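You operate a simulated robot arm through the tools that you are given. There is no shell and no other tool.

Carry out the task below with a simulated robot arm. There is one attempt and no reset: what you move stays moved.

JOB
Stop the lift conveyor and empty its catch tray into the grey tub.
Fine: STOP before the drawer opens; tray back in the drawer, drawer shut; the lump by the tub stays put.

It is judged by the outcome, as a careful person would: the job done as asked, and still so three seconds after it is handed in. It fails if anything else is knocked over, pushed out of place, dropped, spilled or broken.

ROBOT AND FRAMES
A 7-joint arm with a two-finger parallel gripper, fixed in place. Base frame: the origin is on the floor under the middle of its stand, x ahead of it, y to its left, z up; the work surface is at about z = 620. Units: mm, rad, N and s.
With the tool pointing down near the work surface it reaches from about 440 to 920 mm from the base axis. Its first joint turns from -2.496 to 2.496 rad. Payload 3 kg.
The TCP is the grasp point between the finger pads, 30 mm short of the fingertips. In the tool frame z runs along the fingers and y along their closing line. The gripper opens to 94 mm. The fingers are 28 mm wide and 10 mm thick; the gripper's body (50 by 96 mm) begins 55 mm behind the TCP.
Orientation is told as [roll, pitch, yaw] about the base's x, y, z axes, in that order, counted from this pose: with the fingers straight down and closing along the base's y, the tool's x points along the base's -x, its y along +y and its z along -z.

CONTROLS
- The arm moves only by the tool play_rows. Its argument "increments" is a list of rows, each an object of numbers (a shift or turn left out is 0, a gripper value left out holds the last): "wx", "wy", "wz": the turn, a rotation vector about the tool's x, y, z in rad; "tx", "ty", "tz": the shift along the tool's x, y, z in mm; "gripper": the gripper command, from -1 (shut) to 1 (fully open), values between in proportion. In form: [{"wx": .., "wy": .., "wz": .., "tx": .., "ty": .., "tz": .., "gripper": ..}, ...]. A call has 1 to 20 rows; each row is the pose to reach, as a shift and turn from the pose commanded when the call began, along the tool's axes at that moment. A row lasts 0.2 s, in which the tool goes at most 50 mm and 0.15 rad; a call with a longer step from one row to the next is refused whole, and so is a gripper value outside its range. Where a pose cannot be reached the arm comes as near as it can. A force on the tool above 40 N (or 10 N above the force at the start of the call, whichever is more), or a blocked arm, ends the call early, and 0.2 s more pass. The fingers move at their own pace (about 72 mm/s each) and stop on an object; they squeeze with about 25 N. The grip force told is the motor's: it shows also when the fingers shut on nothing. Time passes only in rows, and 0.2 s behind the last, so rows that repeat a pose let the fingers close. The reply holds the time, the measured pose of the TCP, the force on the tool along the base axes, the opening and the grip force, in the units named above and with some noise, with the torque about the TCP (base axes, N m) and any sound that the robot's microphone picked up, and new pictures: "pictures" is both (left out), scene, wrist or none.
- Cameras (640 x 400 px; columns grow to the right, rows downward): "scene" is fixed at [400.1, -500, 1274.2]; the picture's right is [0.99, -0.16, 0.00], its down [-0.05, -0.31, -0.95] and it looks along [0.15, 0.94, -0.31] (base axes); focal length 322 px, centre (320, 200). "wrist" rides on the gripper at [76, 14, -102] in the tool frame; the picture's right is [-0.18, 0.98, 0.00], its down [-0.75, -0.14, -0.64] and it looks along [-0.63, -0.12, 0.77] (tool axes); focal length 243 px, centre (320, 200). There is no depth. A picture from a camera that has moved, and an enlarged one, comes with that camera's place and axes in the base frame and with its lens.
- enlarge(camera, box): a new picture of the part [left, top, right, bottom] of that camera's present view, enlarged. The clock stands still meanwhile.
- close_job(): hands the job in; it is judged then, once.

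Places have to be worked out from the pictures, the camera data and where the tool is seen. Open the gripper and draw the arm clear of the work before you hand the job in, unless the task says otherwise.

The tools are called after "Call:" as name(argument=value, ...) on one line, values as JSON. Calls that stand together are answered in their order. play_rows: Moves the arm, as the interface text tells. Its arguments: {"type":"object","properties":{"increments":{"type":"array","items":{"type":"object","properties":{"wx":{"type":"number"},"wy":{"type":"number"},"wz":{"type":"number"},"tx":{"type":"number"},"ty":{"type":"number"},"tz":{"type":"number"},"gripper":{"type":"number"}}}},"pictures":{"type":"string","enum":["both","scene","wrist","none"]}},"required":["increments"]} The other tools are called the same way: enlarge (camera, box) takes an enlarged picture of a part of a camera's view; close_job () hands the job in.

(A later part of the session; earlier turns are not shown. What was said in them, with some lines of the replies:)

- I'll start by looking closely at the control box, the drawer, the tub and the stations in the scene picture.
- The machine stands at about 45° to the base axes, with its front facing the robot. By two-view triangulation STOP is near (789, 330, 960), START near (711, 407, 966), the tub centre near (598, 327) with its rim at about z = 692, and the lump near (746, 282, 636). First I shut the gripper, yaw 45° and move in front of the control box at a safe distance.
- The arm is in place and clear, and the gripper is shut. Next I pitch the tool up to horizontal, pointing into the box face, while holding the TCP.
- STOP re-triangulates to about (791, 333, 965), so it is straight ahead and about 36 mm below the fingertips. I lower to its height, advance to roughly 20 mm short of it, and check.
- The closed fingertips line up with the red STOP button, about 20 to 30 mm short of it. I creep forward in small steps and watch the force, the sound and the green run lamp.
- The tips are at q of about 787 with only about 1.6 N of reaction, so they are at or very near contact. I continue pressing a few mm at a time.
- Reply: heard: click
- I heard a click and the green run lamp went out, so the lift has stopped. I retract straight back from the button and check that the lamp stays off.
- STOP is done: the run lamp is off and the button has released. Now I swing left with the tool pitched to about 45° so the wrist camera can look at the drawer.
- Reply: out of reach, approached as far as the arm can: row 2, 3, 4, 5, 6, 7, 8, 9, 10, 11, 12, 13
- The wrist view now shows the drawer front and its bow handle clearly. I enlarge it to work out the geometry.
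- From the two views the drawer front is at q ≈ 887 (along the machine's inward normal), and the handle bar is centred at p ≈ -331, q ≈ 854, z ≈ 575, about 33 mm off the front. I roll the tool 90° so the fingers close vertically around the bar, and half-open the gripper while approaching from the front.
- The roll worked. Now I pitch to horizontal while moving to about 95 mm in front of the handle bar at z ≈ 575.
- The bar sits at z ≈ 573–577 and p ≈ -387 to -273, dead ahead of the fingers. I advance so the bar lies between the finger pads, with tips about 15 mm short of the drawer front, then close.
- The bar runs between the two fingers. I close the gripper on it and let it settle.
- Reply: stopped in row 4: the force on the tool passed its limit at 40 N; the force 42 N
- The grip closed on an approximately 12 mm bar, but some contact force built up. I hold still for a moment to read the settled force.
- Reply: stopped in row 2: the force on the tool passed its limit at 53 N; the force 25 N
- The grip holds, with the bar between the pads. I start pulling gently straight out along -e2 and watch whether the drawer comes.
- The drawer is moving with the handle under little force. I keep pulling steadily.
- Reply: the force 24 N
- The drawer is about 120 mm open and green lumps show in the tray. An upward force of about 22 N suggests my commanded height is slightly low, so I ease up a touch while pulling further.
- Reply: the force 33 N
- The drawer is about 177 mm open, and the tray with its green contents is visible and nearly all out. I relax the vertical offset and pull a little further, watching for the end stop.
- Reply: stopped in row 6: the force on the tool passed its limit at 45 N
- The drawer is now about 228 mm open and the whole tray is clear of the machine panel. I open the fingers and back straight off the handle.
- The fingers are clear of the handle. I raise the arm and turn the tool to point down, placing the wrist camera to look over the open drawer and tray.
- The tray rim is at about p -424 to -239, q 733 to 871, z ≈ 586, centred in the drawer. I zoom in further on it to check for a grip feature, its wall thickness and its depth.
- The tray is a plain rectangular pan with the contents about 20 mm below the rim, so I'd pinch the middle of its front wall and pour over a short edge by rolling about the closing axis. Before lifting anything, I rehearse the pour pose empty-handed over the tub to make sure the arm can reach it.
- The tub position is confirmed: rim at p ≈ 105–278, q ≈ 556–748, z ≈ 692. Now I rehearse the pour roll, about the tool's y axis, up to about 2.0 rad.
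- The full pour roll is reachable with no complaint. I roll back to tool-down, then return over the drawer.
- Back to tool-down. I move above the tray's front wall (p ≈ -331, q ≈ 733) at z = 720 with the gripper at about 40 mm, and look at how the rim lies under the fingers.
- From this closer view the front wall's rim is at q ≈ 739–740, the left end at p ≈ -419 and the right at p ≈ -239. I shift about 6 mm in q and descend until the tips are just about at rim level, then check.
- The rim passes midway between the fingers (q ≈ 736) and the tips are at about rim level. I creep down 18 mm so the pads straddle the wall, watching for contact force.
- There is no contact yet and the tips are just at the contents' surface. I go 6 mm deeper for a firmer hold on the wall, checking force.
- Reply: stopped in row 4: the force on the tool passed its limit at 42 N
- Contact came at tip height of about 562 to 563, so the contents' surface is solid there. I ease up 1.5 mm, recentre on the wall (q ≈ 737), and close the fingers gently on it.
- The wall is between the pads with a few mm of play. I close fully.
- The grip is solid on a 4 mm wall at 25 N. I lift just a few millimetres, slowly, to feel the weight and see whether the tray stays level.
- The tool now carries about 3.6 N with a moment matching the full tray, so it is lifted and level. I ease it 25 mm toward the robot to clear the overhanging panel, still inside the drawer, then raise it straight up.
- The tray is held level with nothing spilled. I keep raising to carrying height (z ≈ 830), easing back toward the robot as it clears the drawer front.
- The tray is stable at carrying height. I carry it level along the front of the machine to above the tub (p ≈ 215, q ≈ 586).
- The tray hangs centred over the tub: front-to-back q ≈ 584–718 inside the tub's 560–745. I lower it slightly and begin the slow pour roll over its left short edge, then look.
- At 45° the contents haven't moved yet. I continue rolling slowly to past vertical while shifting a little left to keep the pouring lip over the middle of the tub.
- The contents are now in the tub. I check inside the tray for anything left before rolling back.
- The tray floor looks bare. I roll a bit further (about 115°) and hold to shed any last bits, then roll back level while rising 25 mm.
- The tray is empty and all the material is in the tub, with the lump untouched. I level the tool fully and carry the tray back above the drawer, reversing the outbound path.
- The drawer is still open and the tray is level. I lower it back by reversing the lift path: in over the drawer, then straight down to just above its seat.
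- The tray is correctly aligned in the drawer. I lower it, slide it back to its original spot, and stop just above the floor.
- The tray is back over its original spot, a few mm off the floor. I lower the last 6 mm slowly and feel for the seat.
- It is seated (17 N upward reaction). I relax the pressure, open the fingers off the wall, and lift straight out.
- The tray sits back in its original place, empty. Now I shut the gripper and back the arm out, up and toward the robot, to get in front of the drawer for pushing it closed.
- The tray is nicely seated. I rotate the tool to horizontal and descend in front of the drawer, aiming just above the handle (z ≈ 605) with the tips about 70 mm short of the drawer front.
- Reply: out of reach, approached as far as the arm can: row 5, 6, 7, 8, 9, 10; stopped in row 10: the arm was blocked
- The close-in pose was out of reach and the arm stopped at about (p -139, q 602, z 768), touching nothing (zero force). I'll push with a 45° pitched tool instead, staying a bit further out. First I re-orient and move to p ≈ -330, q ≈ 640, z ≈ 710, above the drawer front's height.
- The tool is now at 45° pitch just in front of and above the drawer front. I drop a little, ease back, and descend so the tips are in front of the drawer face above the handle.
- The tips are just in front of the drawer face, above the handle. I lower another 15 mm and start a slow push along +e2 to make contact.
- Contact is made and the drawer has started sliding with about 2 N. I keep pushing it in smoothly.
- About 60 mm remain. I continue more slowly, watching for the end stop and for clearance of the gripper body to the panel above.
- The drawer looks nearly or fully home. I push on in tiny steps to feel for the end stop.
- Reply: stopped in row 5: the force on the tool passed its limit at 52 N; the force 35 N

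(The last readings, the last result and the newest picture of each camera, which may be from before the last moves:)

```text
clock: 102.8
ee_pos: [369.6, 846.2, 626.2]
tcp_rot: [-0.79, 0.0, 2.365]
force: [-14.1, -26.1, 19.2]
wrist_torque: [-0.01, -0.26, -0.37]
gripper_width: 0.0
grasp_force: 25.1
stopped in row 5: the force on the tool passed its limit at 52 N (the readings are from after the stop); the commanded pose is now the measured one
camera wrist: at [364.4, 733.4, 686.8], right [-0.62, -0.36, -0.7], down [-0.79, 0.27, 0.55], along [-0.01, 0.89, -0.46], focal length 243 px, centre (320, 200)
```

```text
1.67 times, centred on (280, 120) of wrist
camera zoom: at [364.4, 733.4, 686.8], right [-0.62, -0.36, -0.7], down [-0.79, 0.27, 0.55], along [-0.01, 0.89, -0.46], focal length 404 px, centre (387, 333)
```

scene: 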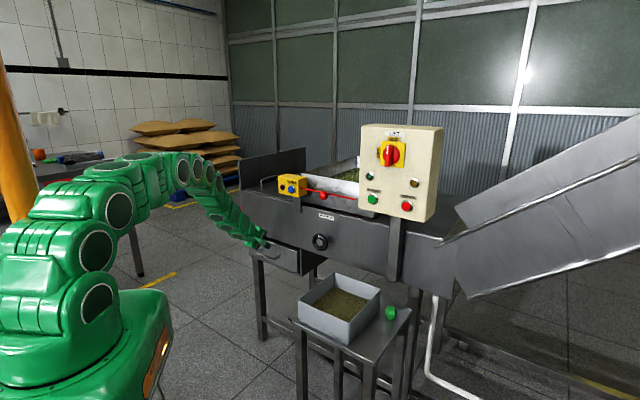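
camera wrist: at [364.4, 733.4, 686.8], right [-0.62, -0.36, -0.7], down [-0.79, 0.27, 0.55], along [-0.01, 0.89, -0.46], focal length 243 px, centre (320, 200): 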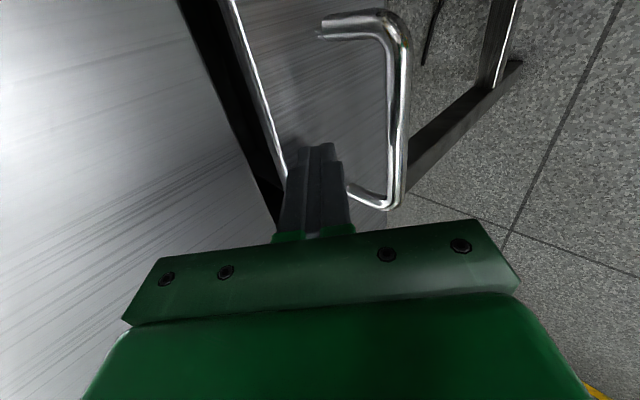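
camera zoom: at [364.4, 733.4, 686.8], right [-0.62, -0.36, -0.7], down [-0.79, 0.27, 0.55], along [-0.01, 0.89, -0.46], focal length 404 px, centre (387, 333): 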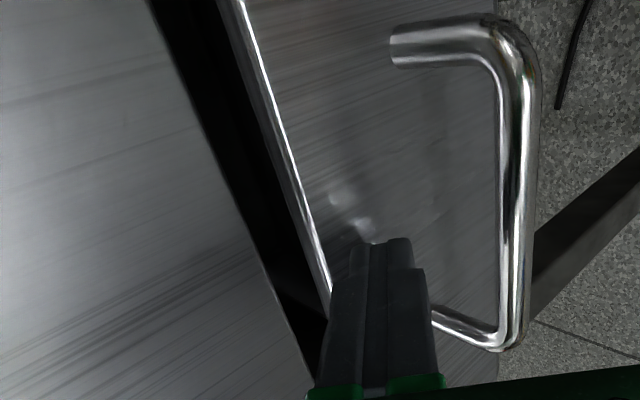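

The end stop was felt, and the drawer corner sits exactly where it was in the first picture, so the drawer is shut. I back straight off the face, rise, and open the gripper.

Call:
play_rows(increments=[{"ty": 5.7, "tz": -5.7}, {"ty": 17.7, "tz": -17.7}, {"ty": 38.9, "tz": -38.9}, {"ty": 63.6, "tz": -63.6}, {"ty": 77.8, "tz": -91.9}, {"ty": 70.7, "tz": -127.3}, {"ty": 49.5, "tz": -162.6, "gripper": 1}, {"ty": 24.7, "tz": -194.5}, {"ty": -3.5, "tz": -222.7}, {"ty": -3.5, "tz": -222.7}], pictures="both")

Call:
enlarge(camera="scene", box=[230, 210, 340, 290])

Call:
enlarge(camera="scene", box=[270, 250, 430, 390])

Call:
enlarge(camera="scene", box=[340, 110, 460, 230])

```text
clock: 105.0
ee_pos: [258.0, 734.5, 786.8]
tcp_rot: [-0.789, 0.002, 2.366]
force: [-0.3, 0.3, 0.0]
wrist_torque: [0.01, -0.01, 0.05]
gripper_width: 93.7
grasp_force: 0.0
camera wrist: at [253.6, 623.0, 847.2], right [-0.62, -0.37, -0.7], down [-0.79, 0.28, 0.55], along [-0.01, 0.89, -0.46], focal length 243 px, centre (320, 200)
```

scene: 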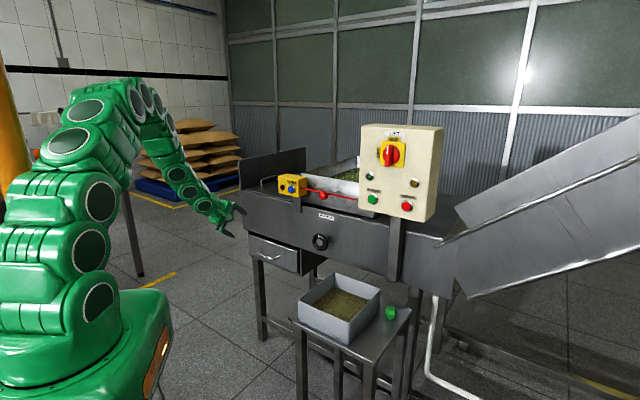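
wrist: 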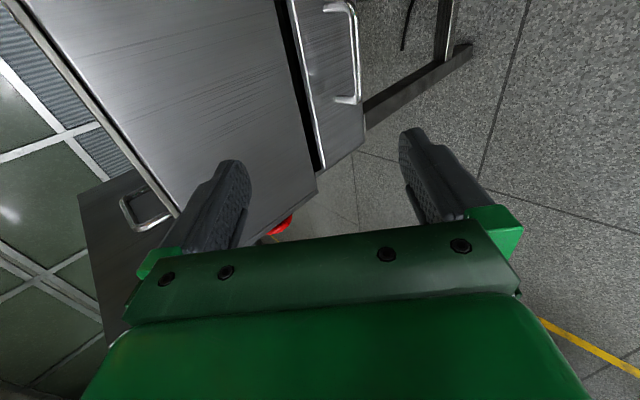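

```text
5.00 times, centred on (285, 250) of scene
camera zoom: at [400.1, -500.0, 1274.2], right [0.99, -0.16, 0.0], down [-0.05, -0.31, -0.95], along [0.15, 0.94, -0.31], focal length 1612 px, centre (495, -50)
```

zoom: 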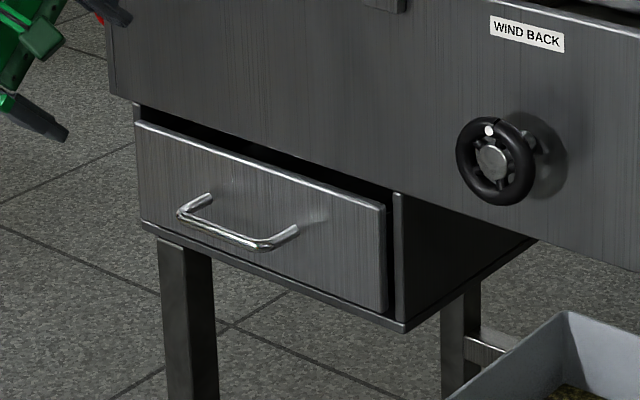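

```text
2.86 times, centred on (350, 320) of scene
camera zoom: at [400.1, -500.0, 1274.2], right [0.99, -0.16, 0.0], down [-0.05, -0.31, -0.95], along [0.15, 0.94, -0.31], focal length 921 px, centre (234, -143)
```

zoom: 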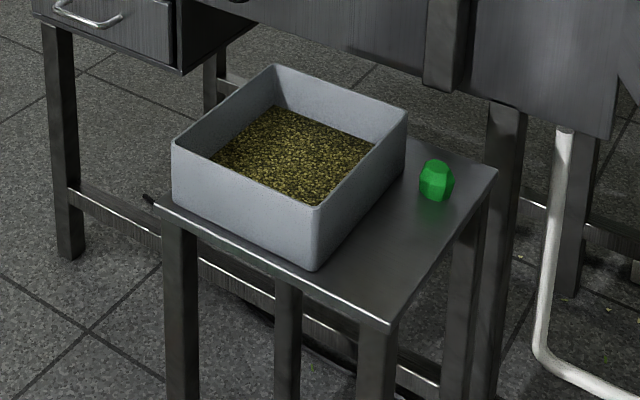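

```text
3.33 times, centred on (400, 170) of scene
camera zoom: at [400.1, -500.0, 1274.2], right [0.99, -0.16, 0.0], down [-0.05, -0.31, -0.95], along [0.15, 0.94, -0.31], focal length 1075 px, centre (53, 300)
```

zoom: 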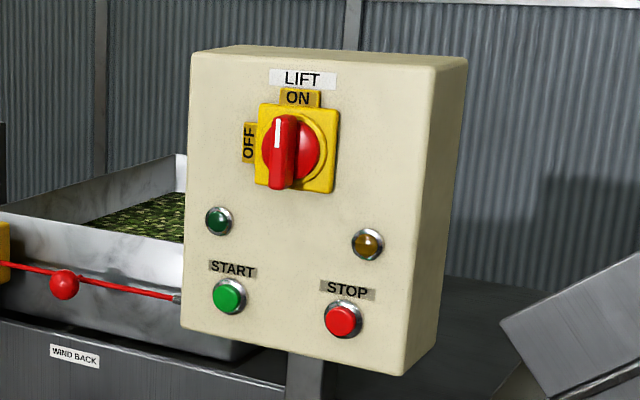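

Everything checks out: the run lamp is off, the drawer is shut exactly as at the start, the contents are in the tub, and the lump hasn't moved. I draw the arm a bit further up and away before handing in.

Call:
play_rows(increments=[{"ty": -14, "tz": -21}, {"ty": -28, "tz": -42}, {"ty": -42, "tz": -63}, {"ty": -56.6, "tz": -84.9}, {"ty": -56.6, "tz": -84.9}, {"ty": -56.6, "tz": -84.9}], pictures="both")

```text
clock: 106.4
ee_pos: [245.3, 720.2, 885.6]
tcp_rot: [-0.786, 0.001, 2.365]
force: [-0.4, 0.4, -0.4]
wrist_torque: [0.0, 0.02, -0.01]
gripper_width: 93.7
grasp_force: 0.1
camera wrist: at [240.8, 607.7, 946.1], right [-0.62, -0.37, -0.7], down [-0.79, 0.27, 0.55], along [-0.01, 0.89, -0.46], focal length 243 px, centre (320, 200)
```

scene: 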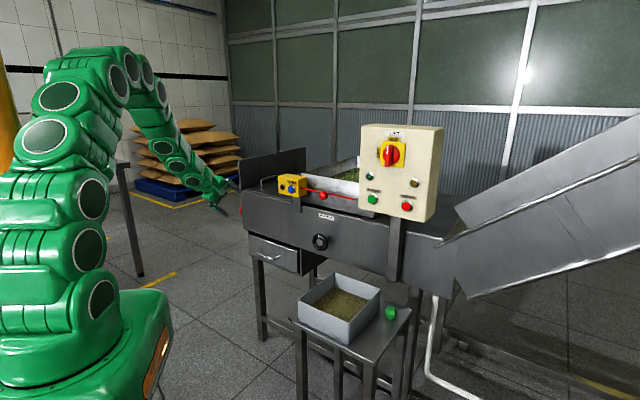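
wrist: 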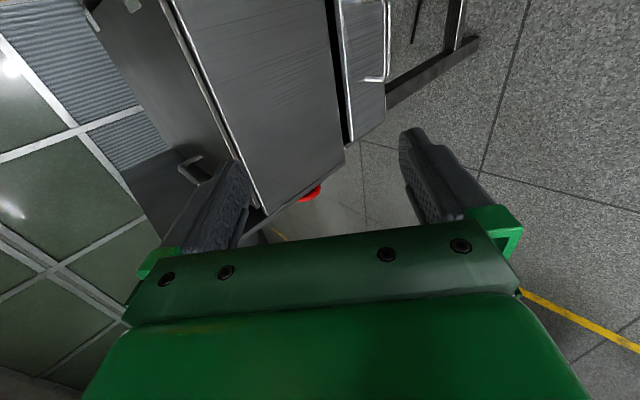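

The arm is clear with the gripper open. The lift is stopped, the tray was emptied and is back in the shut drawer, and the tub and lump are undisturbed, so I hand in the job.

Call:
close_job()

```text
The job is handed in.
```

The lift conveyor is stopped, the catch tray has been emptied into the grey tub, and I've handed the job in. No result has come back yet.

- **Stop:** I pressed STOP before touching the drawer. There was a click, the green run lamp went out, and it was still out at the end.
- **Emptying:** I lifted the tray out level and tipped it over the tub. I then checked the inside and it was bare. I saw no spill in the pictures.
- **Drawer:** The empty tray is back in its original spot. I pushed the drawer in until it met its stop, and it looks the same as in the first picture.
- **Lump and tub:** Neither moved.

On the way back to shut the drawer, the arm reached a pose it could not hold and stopped partway. It was touching nothing, so I came in at a different angle and finished the push. I ended with the gripper open and the arm drawn clear.
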